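You operate a simulated robot arm through the tools that you are given. There is no shell and no other tool. Be economical: measure what you need, move in short steps, check, and stop when the job is done.

Carry out the task below with a simulated robot arm. There is one attempt and no reset: what you move stays moved.

TASK
Open the upper chest drawer.

It is judged by the outcome, as a careful person would: the job done as asked, and still so three seconds after it is handed in. It fails if anything else is knocked over, pushed out of place, dropped, spilled or broken.

THE ROBOT
A 6-joint arm with a two-finger parallel gripper, fixed in place. Base frame: the origin is at the foot of the arm, x ahead of it, y to its left, z up. Lengths are in mm, angles in rad, forces in N, time in s.
Its first joint turns from -1.152 to 1.152 rad. Payload 2.7 kg.
Tool frame: the origin (TCP) lies between the finger pads and is the grasp point; the fingertips stand 23 mm ahead of it; z points along the fingers, y is the line along which they close. The gripper opens to 94 mm. The fingers are 38 mm wide and 10 mm thick; the gripper's body (54 by 96 mm) begins 39 mm behind the TCP.
Orientation is that of the tool frame in the base frame, as a unit quaternion [x, y, z, w]. With the fingers straight down and closing along the base's y, the tool's x points along the base's -x, its y along +y and its z along -z.

THE INTERFACE
- The arm moves only by the tool step_arm. Its argument "commands" is a list of rows, each an object of numbers (a shift or turn left out is 0, a gripper value left out holds the last): "tx", "ty", "tz": the shift along the tool's x, y, z in mm; "rx", "ry", "rz": the turn, a rotation vector about the tool's x, y, z in rad; "grip": the gripper command, from -1 (fully open) to 1 (shut), values between in proportion. In form: [{"tx": .., "ty": .., "tz": .., "rx": .., "ry": .., "rz": .., "grip": ..}, ...]. A call has 1 to 10 rows; each row shifts and turns the commanded pose from where the row before left it, along the tool's axes as they then stand. A row lasts 0.2 s, in which the tool goes at most 50 mm and 0.15 rad; a call with a longer step from one row to the next is refused whole, and so is a gripper value outside its range. A pose out of reach is approached as far as the arm can. The call stops where the force on the tool passes 40 N (or 10 N more than at its start, if that is more) or the arm is blocked; 0.2 s more then pass. The fingers move at their own pace (about 45 mm/s each) and stop on an object; they squeeze with about 40 N. The grip force told is the motor's: it shows also when the fingers shut on nothing. Time passes only in rows, and 0.2 s behind the last, so rows that do not move let the fingers close. It gives the time, the measured TCP pose, the force on the tool (base axes), the opening and the grip force at its end, in the units of the frame above (readings bear some noise), and new pictures: "views" is both (left out), scene, wrist or none.
- Cameras (640 x 400 px; columns grow to the right, rows downward): "scene" is fixed at [78.4, -431.8, 1408.6]; the picture's right is [0.76, -0.65, 0.00], its down [-0.35, -0.41, -0.84] and it looks along [0.55, 0.64, -0.54] (base axes); focal length 372 px, centre (320, 200). "wrist" rides on the gripper at [-39, 0, -44] in the tool frame; the picture's right is [0.00, -1.00, 0.00], its down [0.97, 0.00, -0.24] and it looks along [0.24, 0.00, 0.97] (tool axes); focal length 218 px, centre (320, 200).
- point_at(camera, pixels): for up to 12 pixels [column, row] of the newest picture of that camera ("zoom" is the newest enlarged one), the place [x, y, z] in the base frame of the surface seen there, good to about 3 mm. No time passes.
- enlarge(camera, box): a new picture of the part [left, top, right, bottom] of that camera's present view, enlarged. No time passes.
- finish_job(): hands the job in; it is judged then, once.

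Work in short steps. Measure before you move; look again where a grasp or a placing could have gone wrong, and mend it. You have 60 turns and 120 pictures in all, the two below and enlarged ones among them. Open the gripper and draw the arm clear of the work before you hand the job in, unless the task says otherwise; then end with one line.

The tools are called after "Request:" as name(argument=value, ...) on one line, values as JSON. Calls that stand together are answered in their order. step_arm: Moves the arm, as the interface text tells. Its arguments: {"type":"object","properties":{"commands":{"type":"array","items":{"type":"object","properties":{"tx":{"type":"number"},"ty":{"type":"number"},"tz":{"type":"number"},"rx":{"type":"number"},"ry":{"type":"number"},"rz":{"type":"number"},"grip":{"type":"number"}}}},"views":{"type":"string","enum":["both","scene","wrist","none"]}},"required":["commands"]} The other tools are called the same way: point_at (camera, pixels) gives the place of the surface under pixels of a picture; enlarge (camera, box) takes an enlarged picture of a part of a camera's view; finish_job () hands the job in.

At the start:

```text
time: 0.0
tcp_pos: [367.5, -54.1, 1112.7]
tool_rot: [0.0, 1.0, 0.0, 0.0]
ft_force: [0.6, 0.0, 0.3]
grip_width: 94.2
grip_force: 0.1
```

scene: 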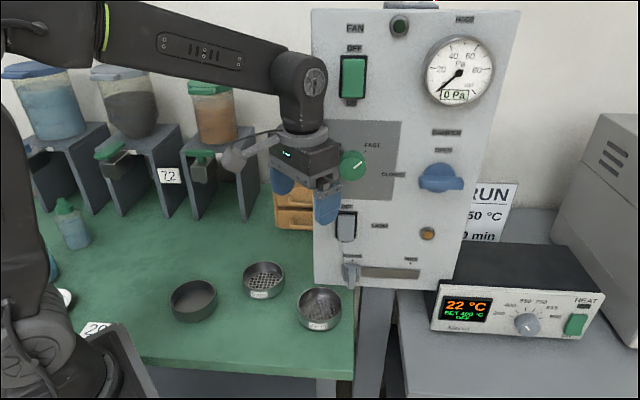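
wrist: 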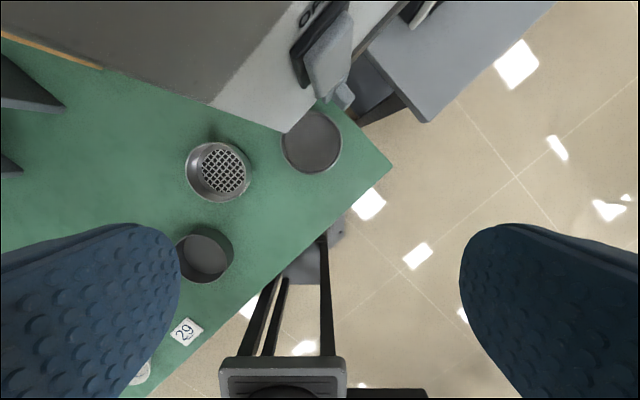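

The wooden chest seems to be at around (293,205) in the scene, partly hidden by the gripper; I enlarge it and measure.

Request:
enlarge(camera="scene", box=[220, 120, 380, 260])

Request:
point_at(camera="scene", pixels=[[282, 195], [280, 222], [305, 197], [300, 218], [320, 260], [335, 150], [440, 270], [240, 210], [265, 280], [320, 310], [195, 300], [345, 225]])

```text
2.86 times, centred on (300, 190) of scene
```

zoom: 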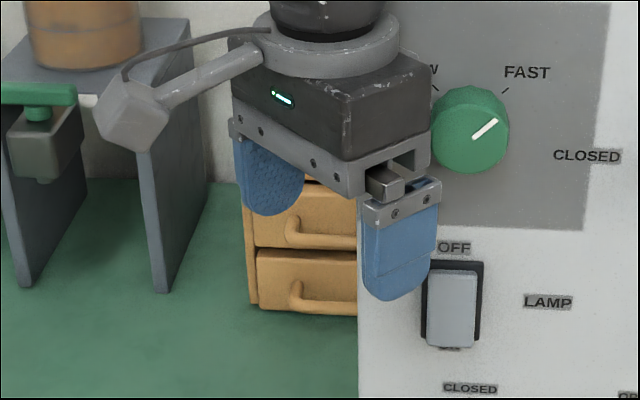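

```text
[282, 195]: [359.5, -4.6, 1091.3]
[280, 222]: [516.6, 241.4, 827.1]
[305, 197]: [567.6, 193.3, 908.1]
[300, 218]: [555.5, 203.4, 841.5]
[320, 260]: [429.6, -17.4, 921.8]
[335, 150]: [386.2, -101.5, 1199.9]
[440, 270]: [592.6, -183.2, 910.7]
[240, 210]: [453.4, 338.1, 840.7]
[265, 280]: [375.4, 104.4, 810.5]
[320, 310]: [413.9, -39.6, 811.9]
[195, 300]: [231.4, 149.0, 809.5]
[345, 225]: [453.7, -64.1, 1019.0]
```

Request:
point_at(camera="zoom", pixels=[[265, 230], [320, 215], [262, 280], [340, 275], [320, 300], [291, 230], [320, 243], [350, 243], [295, 295], [335, 308], [245, 250], [300, 350]])

Request:
step_arm(commands=[{"tz": -40}, {"tz": -40}, {"tz": -40}, {"tx": 40}, {"tx": 40}])

```text
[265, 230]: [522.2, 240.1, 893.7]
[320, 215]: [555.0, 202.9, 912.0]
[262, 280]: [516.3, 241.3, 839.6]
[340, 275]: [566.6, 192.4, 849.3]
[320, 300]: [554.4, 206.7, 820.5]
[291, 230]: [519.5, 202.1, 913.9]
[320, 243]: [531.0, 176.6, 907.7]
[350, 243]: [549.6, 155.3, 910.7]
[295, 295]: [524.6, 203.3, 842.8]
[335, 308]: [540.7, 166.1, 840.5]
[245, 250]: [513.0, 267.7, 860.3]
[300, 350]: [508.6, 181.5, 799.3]
```

```text
time: 1.2
tcp_pos: [286.4, -54.2, 1231.1]
tool_rot: [0.0, 1.0, 0.0, 0.001]
ft_force: [0.1, -0.7, 0.2]
grip_width: 93.9
grip_force: 0.2
```

scene: 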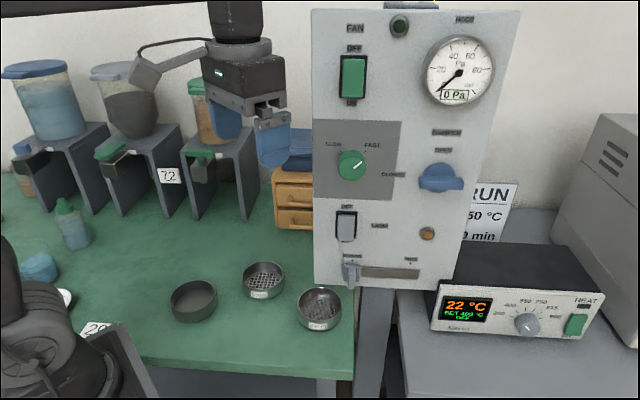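
wrist: 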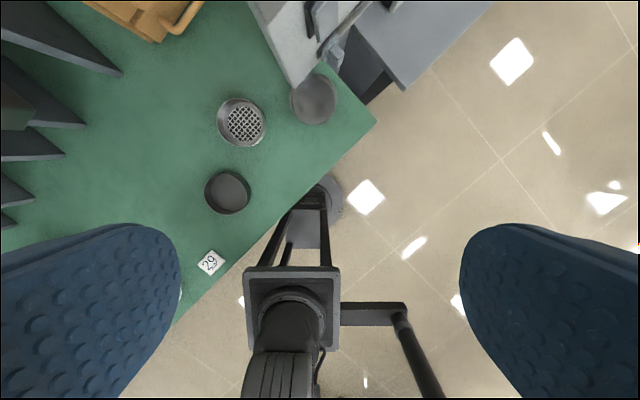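

The chest's front runs along about (0.69,-0.72), handle bar near (530,178,908). I turn the tool to face the chest and move for a closer wrist view.

Request:
step_arm(commands=[{"rz": -0.15, "ty": 20}, {"rz": -0.15, "ty": 25}, {"rz": -0.15, "ty": 25}, {"rz": -0.15, "ty": 25}, {"rz": -0.15, "ty": 25}, {"tz": 30, "rx": 0, "ry": 0.1}, {"ry": 0.1}, {"ry": 0.1}, {"ry": 0.1}])

```text
time: 3.2
tcp_pos: [250.5, 57.1, 1202.8]
tool_rot: [-0.359, 0.912, -0.073, -0.185]
ft_force: [-1.1, -0.1, 0.6]
grip_width: 93.8
grip_force: 0.0
```

scene: 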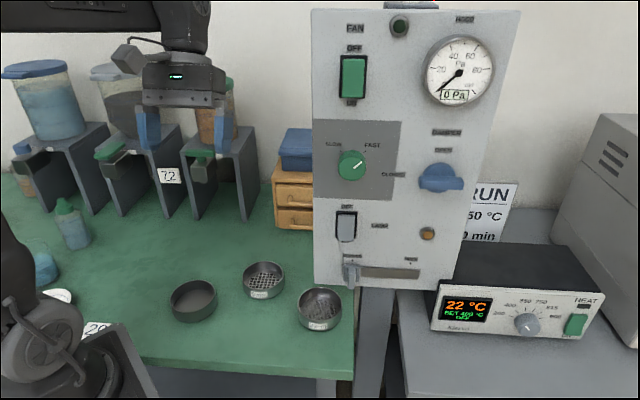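
wrist: 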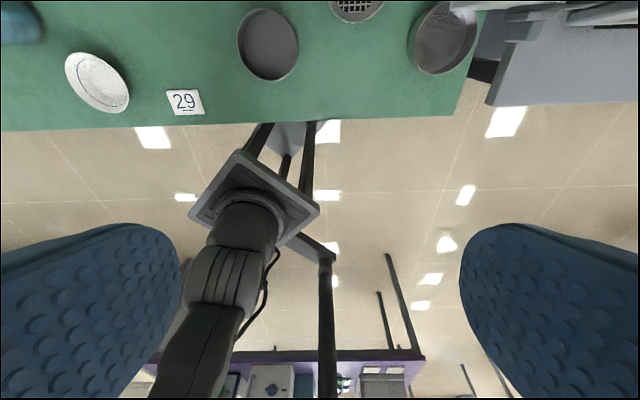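

The tilt went the wrong way; I turn it back the other way so the camera looks to the chest.

Request:
step_arm(commands=[{"ry": -0.15}, {"ry": -0.15}, {"ry": -0.15}, {"ry": -0.15}, {"ry": -0.15}, {"ry": -0.15}, {"ry": -0.15}, {"ry": -0.1}])

```text
time: 5.0
tcp_pos: [252.3, 57.3, 1202.7]
tool_rot: [-0.34, 0.866, 0.133, 0.342]
ft_force: [-0.2, 0.4, -0.4]
grip_width: 93.8
grip_force: 0.1
```

scene: 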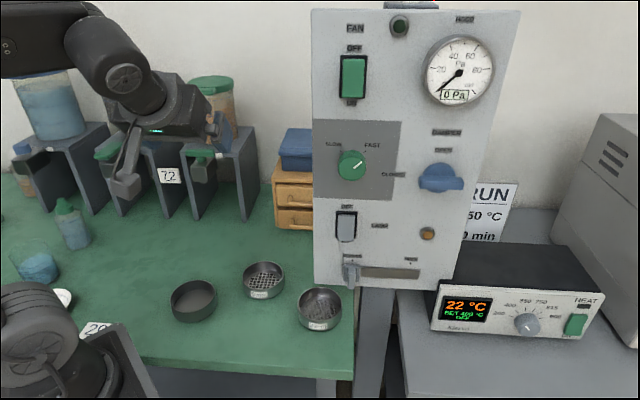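
wrist: 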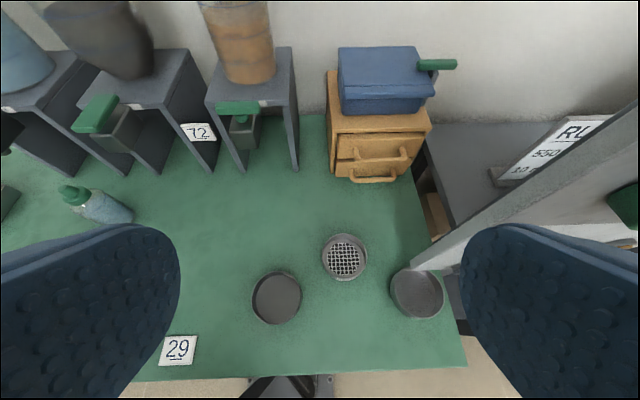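

Now the chest is clear; I enlarge it and measure.

Request:
enlarge(camera="wrist", box=[310, 30, 470, 200])

Request:
point_at(camera="wrist", pixels=[[413, 268], [480, 225], [560, 160], [345, 255], [340, 180], [460, 65], [300, 160]])

```text
2.35 times, centred on (390, 115) of wrist
```

zoom: 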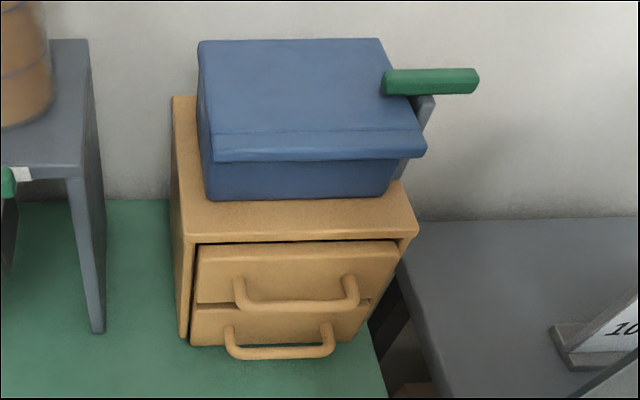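

```text
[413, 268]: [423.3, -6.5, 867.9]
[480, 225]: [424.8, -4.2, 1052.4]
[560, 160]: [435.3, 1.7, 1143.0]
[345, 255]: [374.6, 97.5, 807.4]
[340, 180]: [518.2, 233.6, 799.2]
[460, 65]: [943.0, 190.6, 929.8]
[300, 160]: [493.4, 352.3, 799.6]
```

Request:
point_at(camera="zoom", pixels=[[190, 232], [410, 230], [240, 292], [260, 306], [300, 306], [340, 302], [352, 285], [215, 270], [380, 265], [240, 350], [320, 352], [300, 190]])

```text
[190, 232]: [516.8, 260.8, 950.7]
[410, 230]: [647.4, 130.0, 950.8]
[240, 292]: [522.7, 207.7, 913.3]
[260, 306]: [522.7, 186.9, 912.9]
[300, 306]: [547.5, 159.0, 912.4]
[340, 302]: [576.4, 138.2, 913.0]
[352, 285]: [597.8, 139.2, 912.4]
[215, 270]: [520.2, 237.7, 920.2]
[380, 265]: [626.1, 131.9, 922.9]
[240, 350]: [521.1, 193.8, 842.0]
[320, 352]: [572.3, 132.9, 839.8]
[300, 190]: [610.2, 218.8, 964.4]
```

Geometry: the front lies at 45°, drawer face at s=(x+y)/√2≈536, bar at s≈503, centre ≈(549,163,908), gap behind it about 25 mm. I level the tool and yaw it so the fingers close along the pull direction.

Request:
step_arm(commands=[{"ry": 0.15}, {"ry": 0.15}, {"ry": 0.15}, {"ry": 0.15}, {"ry": 0.15}, {"rz": 0.15}, {"rz": 0.15}, {"rz": 0.15}, {"rz": 0.15}, {"rz": 0.15}], views="none")

Request:
step_arm(commands=[{"rz": 0.15, "grip": 0.3}, {"rz": 0.15}, {"rz": 0.15}, {"rz": 0.15}, {"rz": 0.15}, {"rz": 0.035}], views="none")

```text
time: 7.2
tcp_pos: [251.5, 55.9, 1202.0]
tool_rot: [0.0, 1.0, -0.001, 0.0]
ft_force: [-0.1, 0.2, 0.4]
grip_width: 94.0
grip_force: 0.0
```

```text
time: 8.6
tcp_pos: [251.8, 56.5, 1203.2]
tool_rot: [0.384, 0.923, 0.0, 0.0]
ft_force: [-1.0, 0.4, -0.3]
grip_width: 32.9
grip_force: 0.0
```

Tool is level at the right yaw. I move over to in front of and above the handle, staying high.

Request:
step_arm(commands=[{"ty": 45, "grip": 0.43}, {"ty": 45}, {"ty": 45}, {"ty": 45}, {"ty": 45}, {"tx": -45, "ty": 20}, {"tx": -45, "ty": 20}, {"tx": -45, "tz": 40}, {"tz": 45}, {"tz": 45}])

```text
refused: row 8 steps farther than a row can; nothing moved
```

Request:
step_arm(commands=[{"ty": 45, "grip": 0.43}, {"ty": 45}, {"ty": 45}, {"ty": 45}, {"ty": 45}, {"tx": -45, "ty": 20}, {"tx": -45, "ty": 20}, {"tx": -45, "tz": 20}, {"tz": 45}, {"tz": 45}])

```text
time: 10.8
tcp_pos: [533.1, 150.1, 1093.7]
tool_rot: [0.382, 0.924, 0.0, 0.0]
ft_force: [0.1, -0.4, -0.1]
grip_width: 26.8
grip_force: 0.1
```

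scene: 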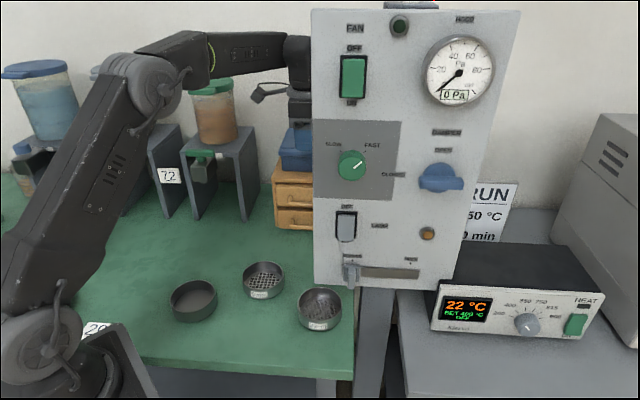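
wrist: 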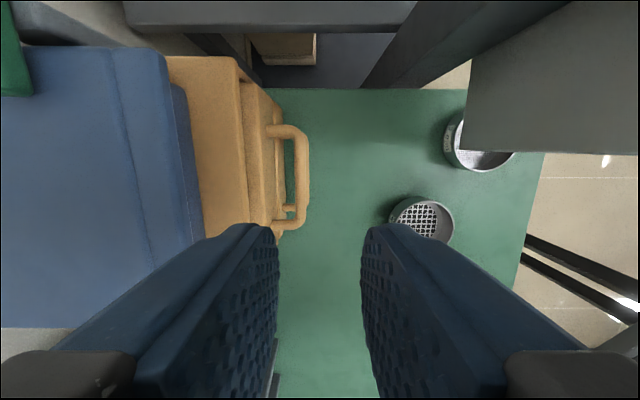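

Request:
point_at(camera="wrist", pixels=[[305, 150], [305, 180], [305, 205], [299, 180], [280, 131], [280, 226], [262, 120], [262, 200], [243, 150], [180, 170], [243, 90]])

Request:
enlarge(camera="wrist", box=[220, 90, 360, 250])

```text
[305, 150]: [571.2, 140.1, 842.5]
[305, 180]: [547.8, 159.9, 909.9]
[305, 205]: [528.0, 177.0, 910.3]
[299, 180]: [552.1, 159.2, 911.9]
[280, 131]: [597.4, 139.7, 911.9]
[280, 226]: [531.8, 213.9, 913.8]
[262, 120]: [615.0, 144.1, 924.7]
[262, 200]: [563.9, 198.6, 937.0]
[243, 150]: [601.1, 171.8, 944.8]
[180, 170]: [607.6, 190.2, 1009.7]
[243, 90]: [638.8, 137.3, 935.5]
```

```text
2.50 times, centred on (290, 170) of wrist
```

zoom: 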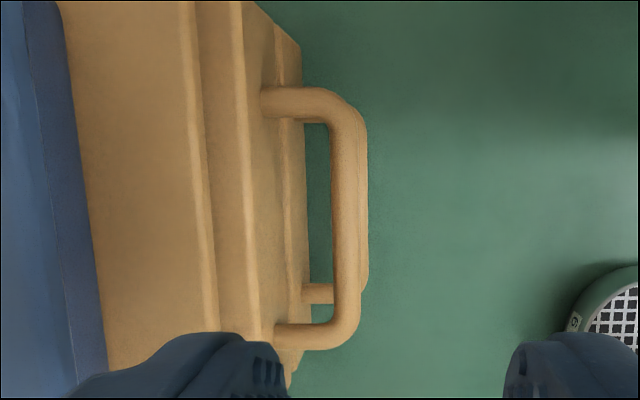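

Request:
point_at(camera="zoom", pixels=[[334, 220], [338, 220], [345, 220], [352, 220], [358, 220], [363, 220], [325, 220], [303, 220], [270, 220], [252, 220], [300, 103], [300, 335]])

```text
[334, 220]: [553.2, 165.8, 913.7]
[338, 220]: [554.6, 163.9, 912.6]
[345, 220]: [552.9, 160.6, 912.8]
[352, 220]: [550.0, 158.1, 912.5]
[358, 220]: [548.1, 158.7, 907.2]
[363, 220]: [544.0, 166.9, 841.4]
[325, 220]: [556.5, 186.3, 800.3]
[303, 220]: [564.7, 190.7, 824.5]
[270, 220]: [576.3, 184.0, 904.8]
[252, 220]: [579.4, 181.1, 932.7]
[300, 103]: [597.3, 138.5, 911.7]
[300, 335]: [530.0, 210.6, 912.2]
```

Bar centre is at s≈504, t≈275, z≈908, about 10 thick with a 29 mm gap behind. I tilt 0.17 rad and come down along the tool axis to just above it.

Request:
step_arm(commands=[{"rx": -0.15}, {"rx": -0.02, "ty": -11, "tx": -4}, {"tz": 40}, {"tz": 40}, {"tz": 40}])

```text
time: 12.0
tcp_pos: [543.4, 155.1, 972.5]
tool_rot: [0.381, 0.921, 0.078, 0.033]
ft_force: [-0.2, 0.0, -0.4]
grip_width: 26.7
grip_force: 0.1
```

scene: 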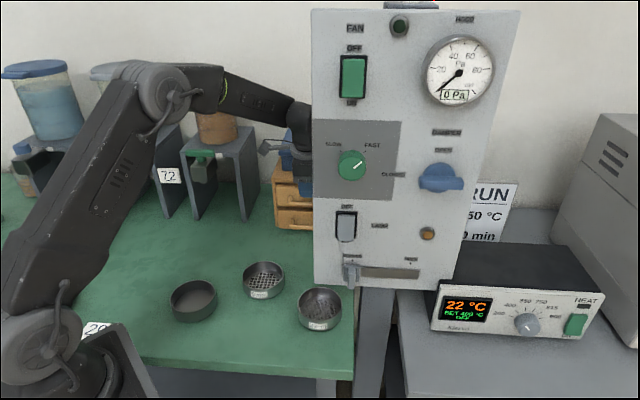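
wrist: 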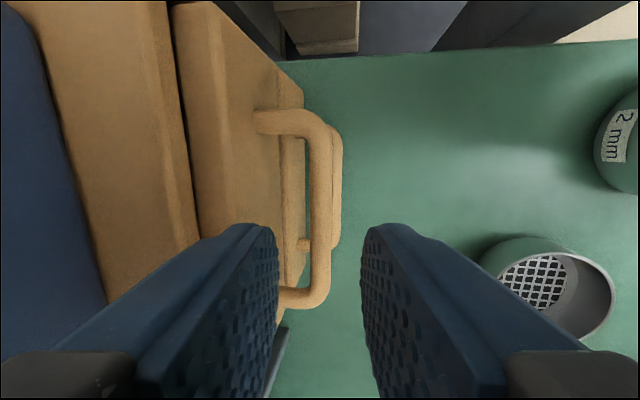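

The bar (col ~321) lines up with the finger gap (279–362). I descend the remaining 55 mm.

Request:
step_arm(commands=[{"tz": 20}, {"tz": 20}, {"tz": 15}])

```text
time: 12.8
tcp_pos: [549.5, 159.5, 918.5]
tool_rot: [0.38, 0.921, 0.08, 0.033]
ft_force: [-0.3, 0.0, 0.8]
grip_width: 26.9
grip_force: 0.1
```

scene: 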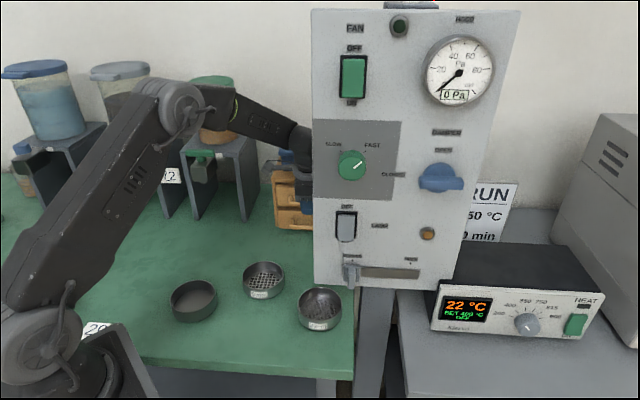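
wrist: 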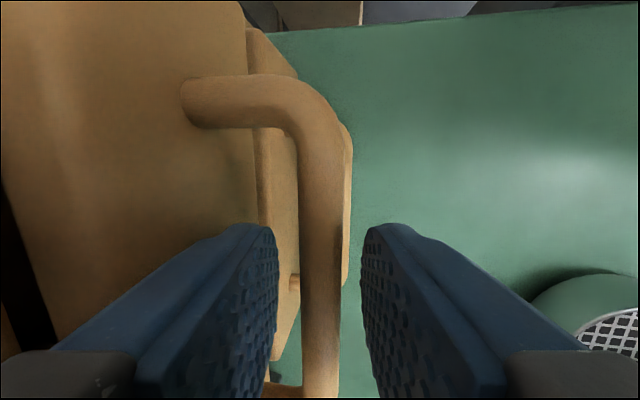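

The bar is between the fingers. I close on it.

Request:
step_arm(commands=[{"grip": 1}, {}, {}], views="wrist")

```text
time: 13.6
tcp_pos: [548.9, 159.3, 917.3]
tool_rot: [0.38, 0.921, 0.077, 0.033]
ft_force: [1.3, -0.1, -0.4]
grip_width: 11.5
grip_force: 44.9
```

wrist: 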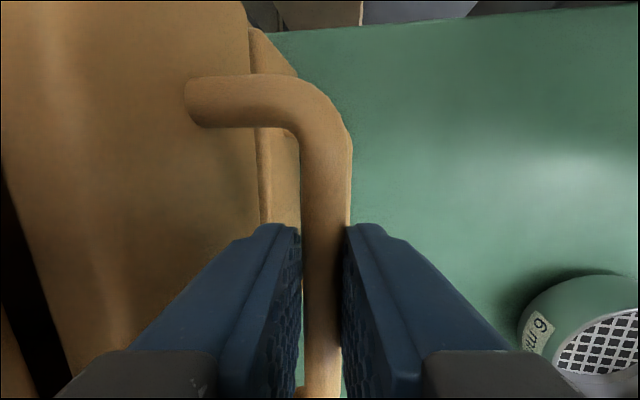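

The bar is held (11.5 mm, 45 N). I pull horizontally outward, gently.

Request:
step_arm(commands=[{"ty": -7.9, "tz": -1.35}, {"ty": -7.9, "tz": -1.35}, {"ty": -7.9, "tz": -1.35}, {"ty": -7.9, "tz": -1.35}, {"ty": -7.9, "tz": -1.35}])

```text
time: 14.8
tcp_pos: [521.3, 130.7, 917.8]
tool_rot: [0.38, 0.921, 0.079, 0.031]
ft_force: [-7.8, 7.5, -0.9]
grip_width: 11.5
grip_force: 44.7
```

scene: 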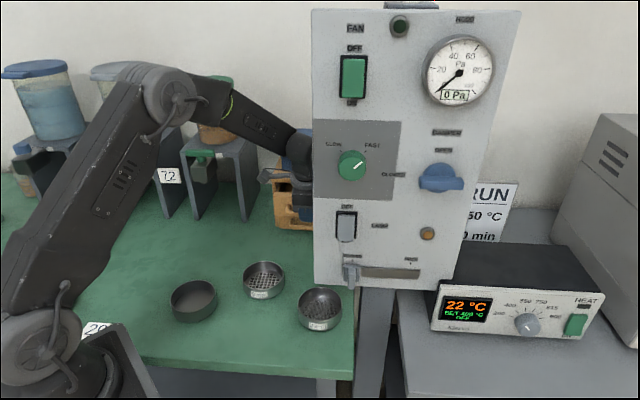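
wrist: 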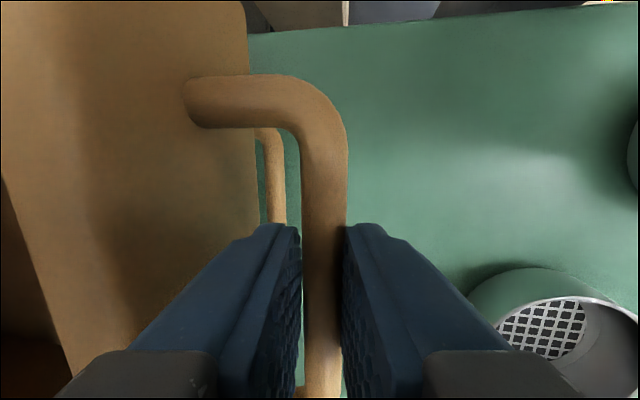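

The drawer moves out with the handle (lower handle stays behind). Lateral force is small; continue.

Request:
step_arm(commands=[{"ty": -7.9, "tz": -1.35, "tx": 0.5}, {"ty": -7.9, "tz": -1.35}, {"ty": -7.9, "tz": -1.35}, {"ty": -7.9, "tz": -1.35}, {"ty": -7.9, "tz": -1.35}])

```text
time: 16.0
tcp_pos: [492.8, 102.0, 918.6]
tool_rot: [0.38, 0.921, 0.077, 0.03]
ft_force: [-3.6, 3.4, -19.6]
grip_width: 11.3
grip_force: 45.6
```

scene: 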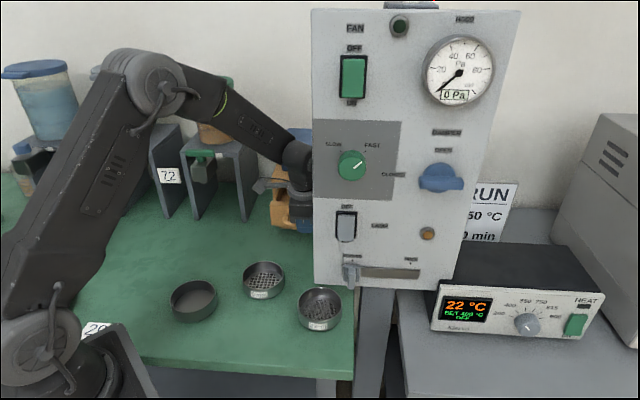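
wrist: 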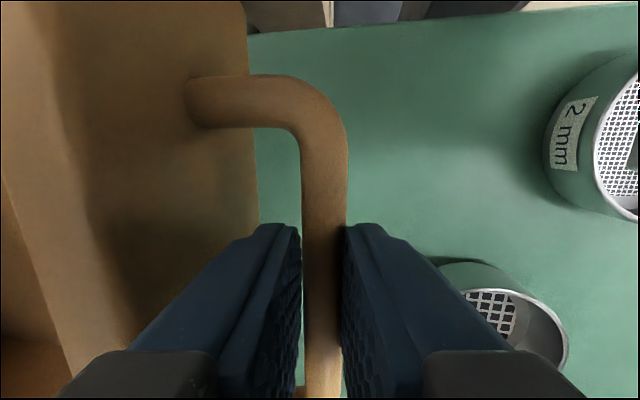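

80 mm open; vertical force -20 N suggests slight upward drift, so I lower slightly and pull another 20 mm.

Request:
step_arm(commands=[{"tz": 1.3}, {"ty": -5, "tz": -0.7}, {"ty": -5, "tz": -0.7}, {"ty": -5, "tz": -0.8}, {"ty": -5, "tz": -0.8}])

```text
time: 17.2
tcp_pos: [480.8, 89.6, 918.5]
tool_rot: [0.38, 0.921, 0.078, 0.033]
ft_force: [-10.8, 11.1, 4.4]
grip_width: 11.9
grip_force: 45.3
```

scene: 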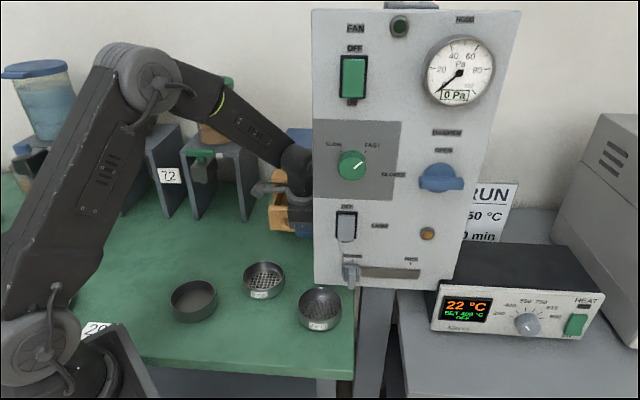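
wrist: 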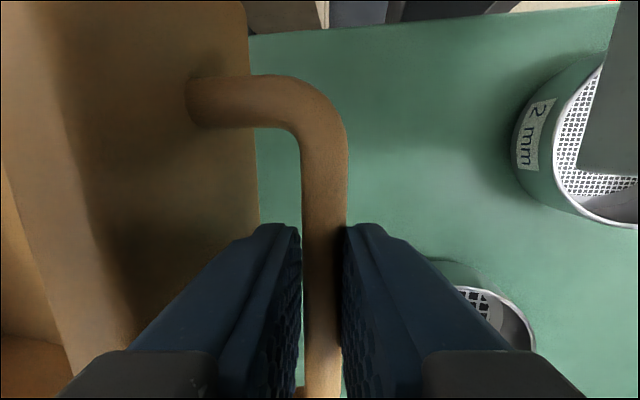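

About 98 mm open. I release with a modest opening and look before withdrawing along the tool axis.

Request:
step_arm(commands=[{"grip": 0.45}, {}, {}, {"tz": -15}, {"tz": -20}, {"tz": -30}, {"tz": -40}])

```text
time: 18.8
tcp_pos: [467.2, 75.3, 1021.0]
tool_rot: [0.381, 0.921, 0.078, 0.032]
ft_force: [-0.7, -0.2, 0.1]
grip_width: 25.9
grip_force: 0.0
```

scene: 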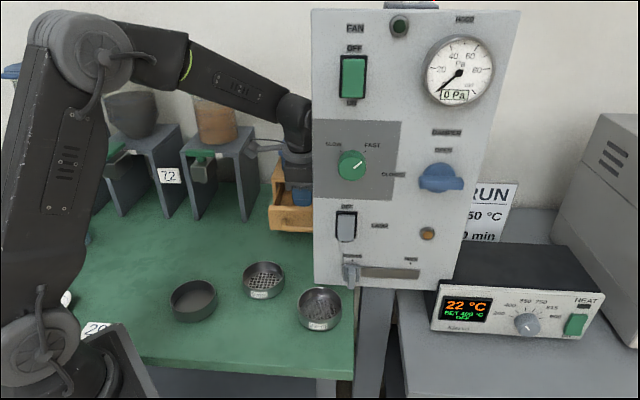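
wrist: 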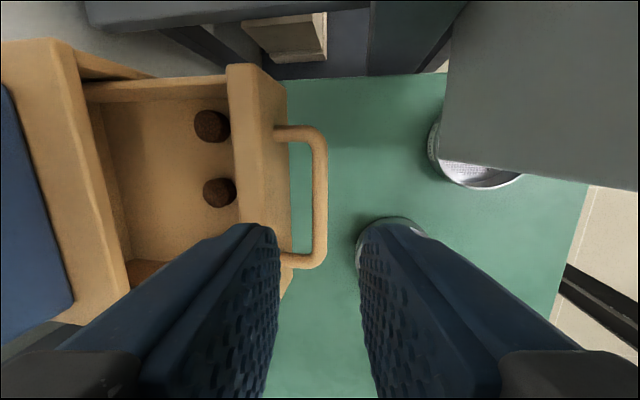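

The drawer is open with its contents inside. I withdraw up and away from the panel, open the gripper, and check the chest.

Request:
step_arm(commands=[{"tz": -40}, {"tz": -40}, {"tx": 40, "grip": -1}, {"tx": 40}, {"tx": 40}, {"ty": -30}, {"ty": -40}, {"ty": -40}])

```text
time: 20.6
tcp_pos: [294.9, 73.4, 1079.9]
tool_rot: [0.382, 0.92, 0.078, 0.033]
ft_force: [-0.1, 0.4, 0.2]
grip_width: 93.9
grip_force: 0.0
```

scene: 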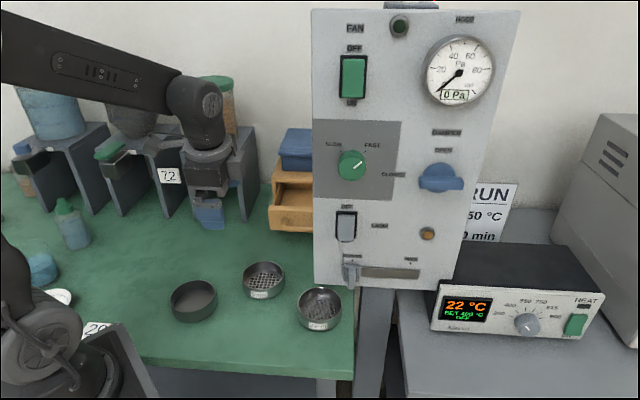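
wrist: 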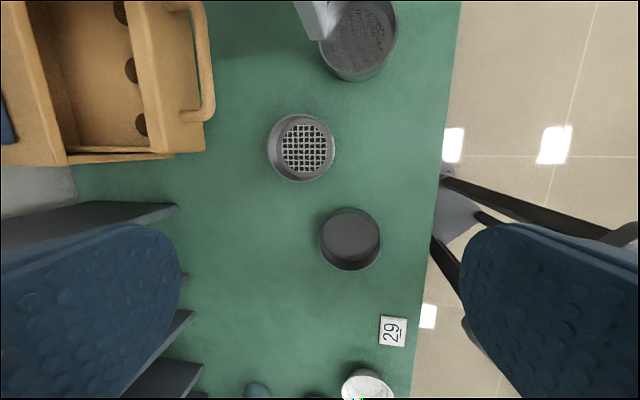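

Request:
enlarge(camera="scene", box=[240, 120, 330, 250])

Request:
point_at(camera="wrist", pixels=[[62, 160], [55, 130], [203, 60], [150, 80]])

```text
3.08 times, centred on (285, 185) of scene
```

zoom: 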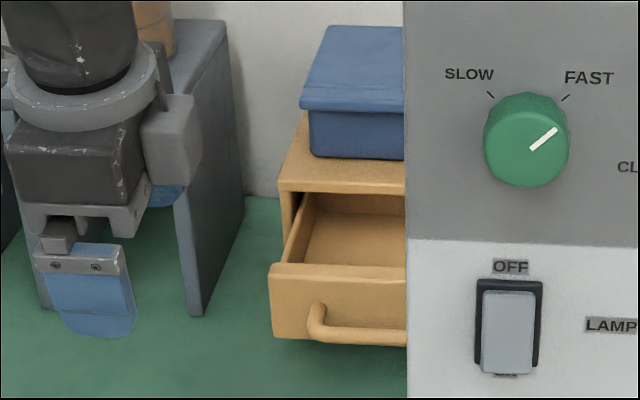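

```text
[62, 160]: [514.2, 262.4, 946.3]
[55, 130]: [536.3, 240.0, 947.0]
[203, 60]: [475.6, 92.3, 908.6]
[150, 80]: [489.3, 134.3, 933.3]
```

The chest corner is unmoved (514,262 against 517,261 before). The drawer is about 98 mm out and level, and nothing else is disturbed.

Request:
finish_job()

```text
The job is handed in.
```

The upper chest drawer is open by about 98 mm. The chest hasn't shifted, the drawer's contents are still inside, the gripper is open and the arm is clear.
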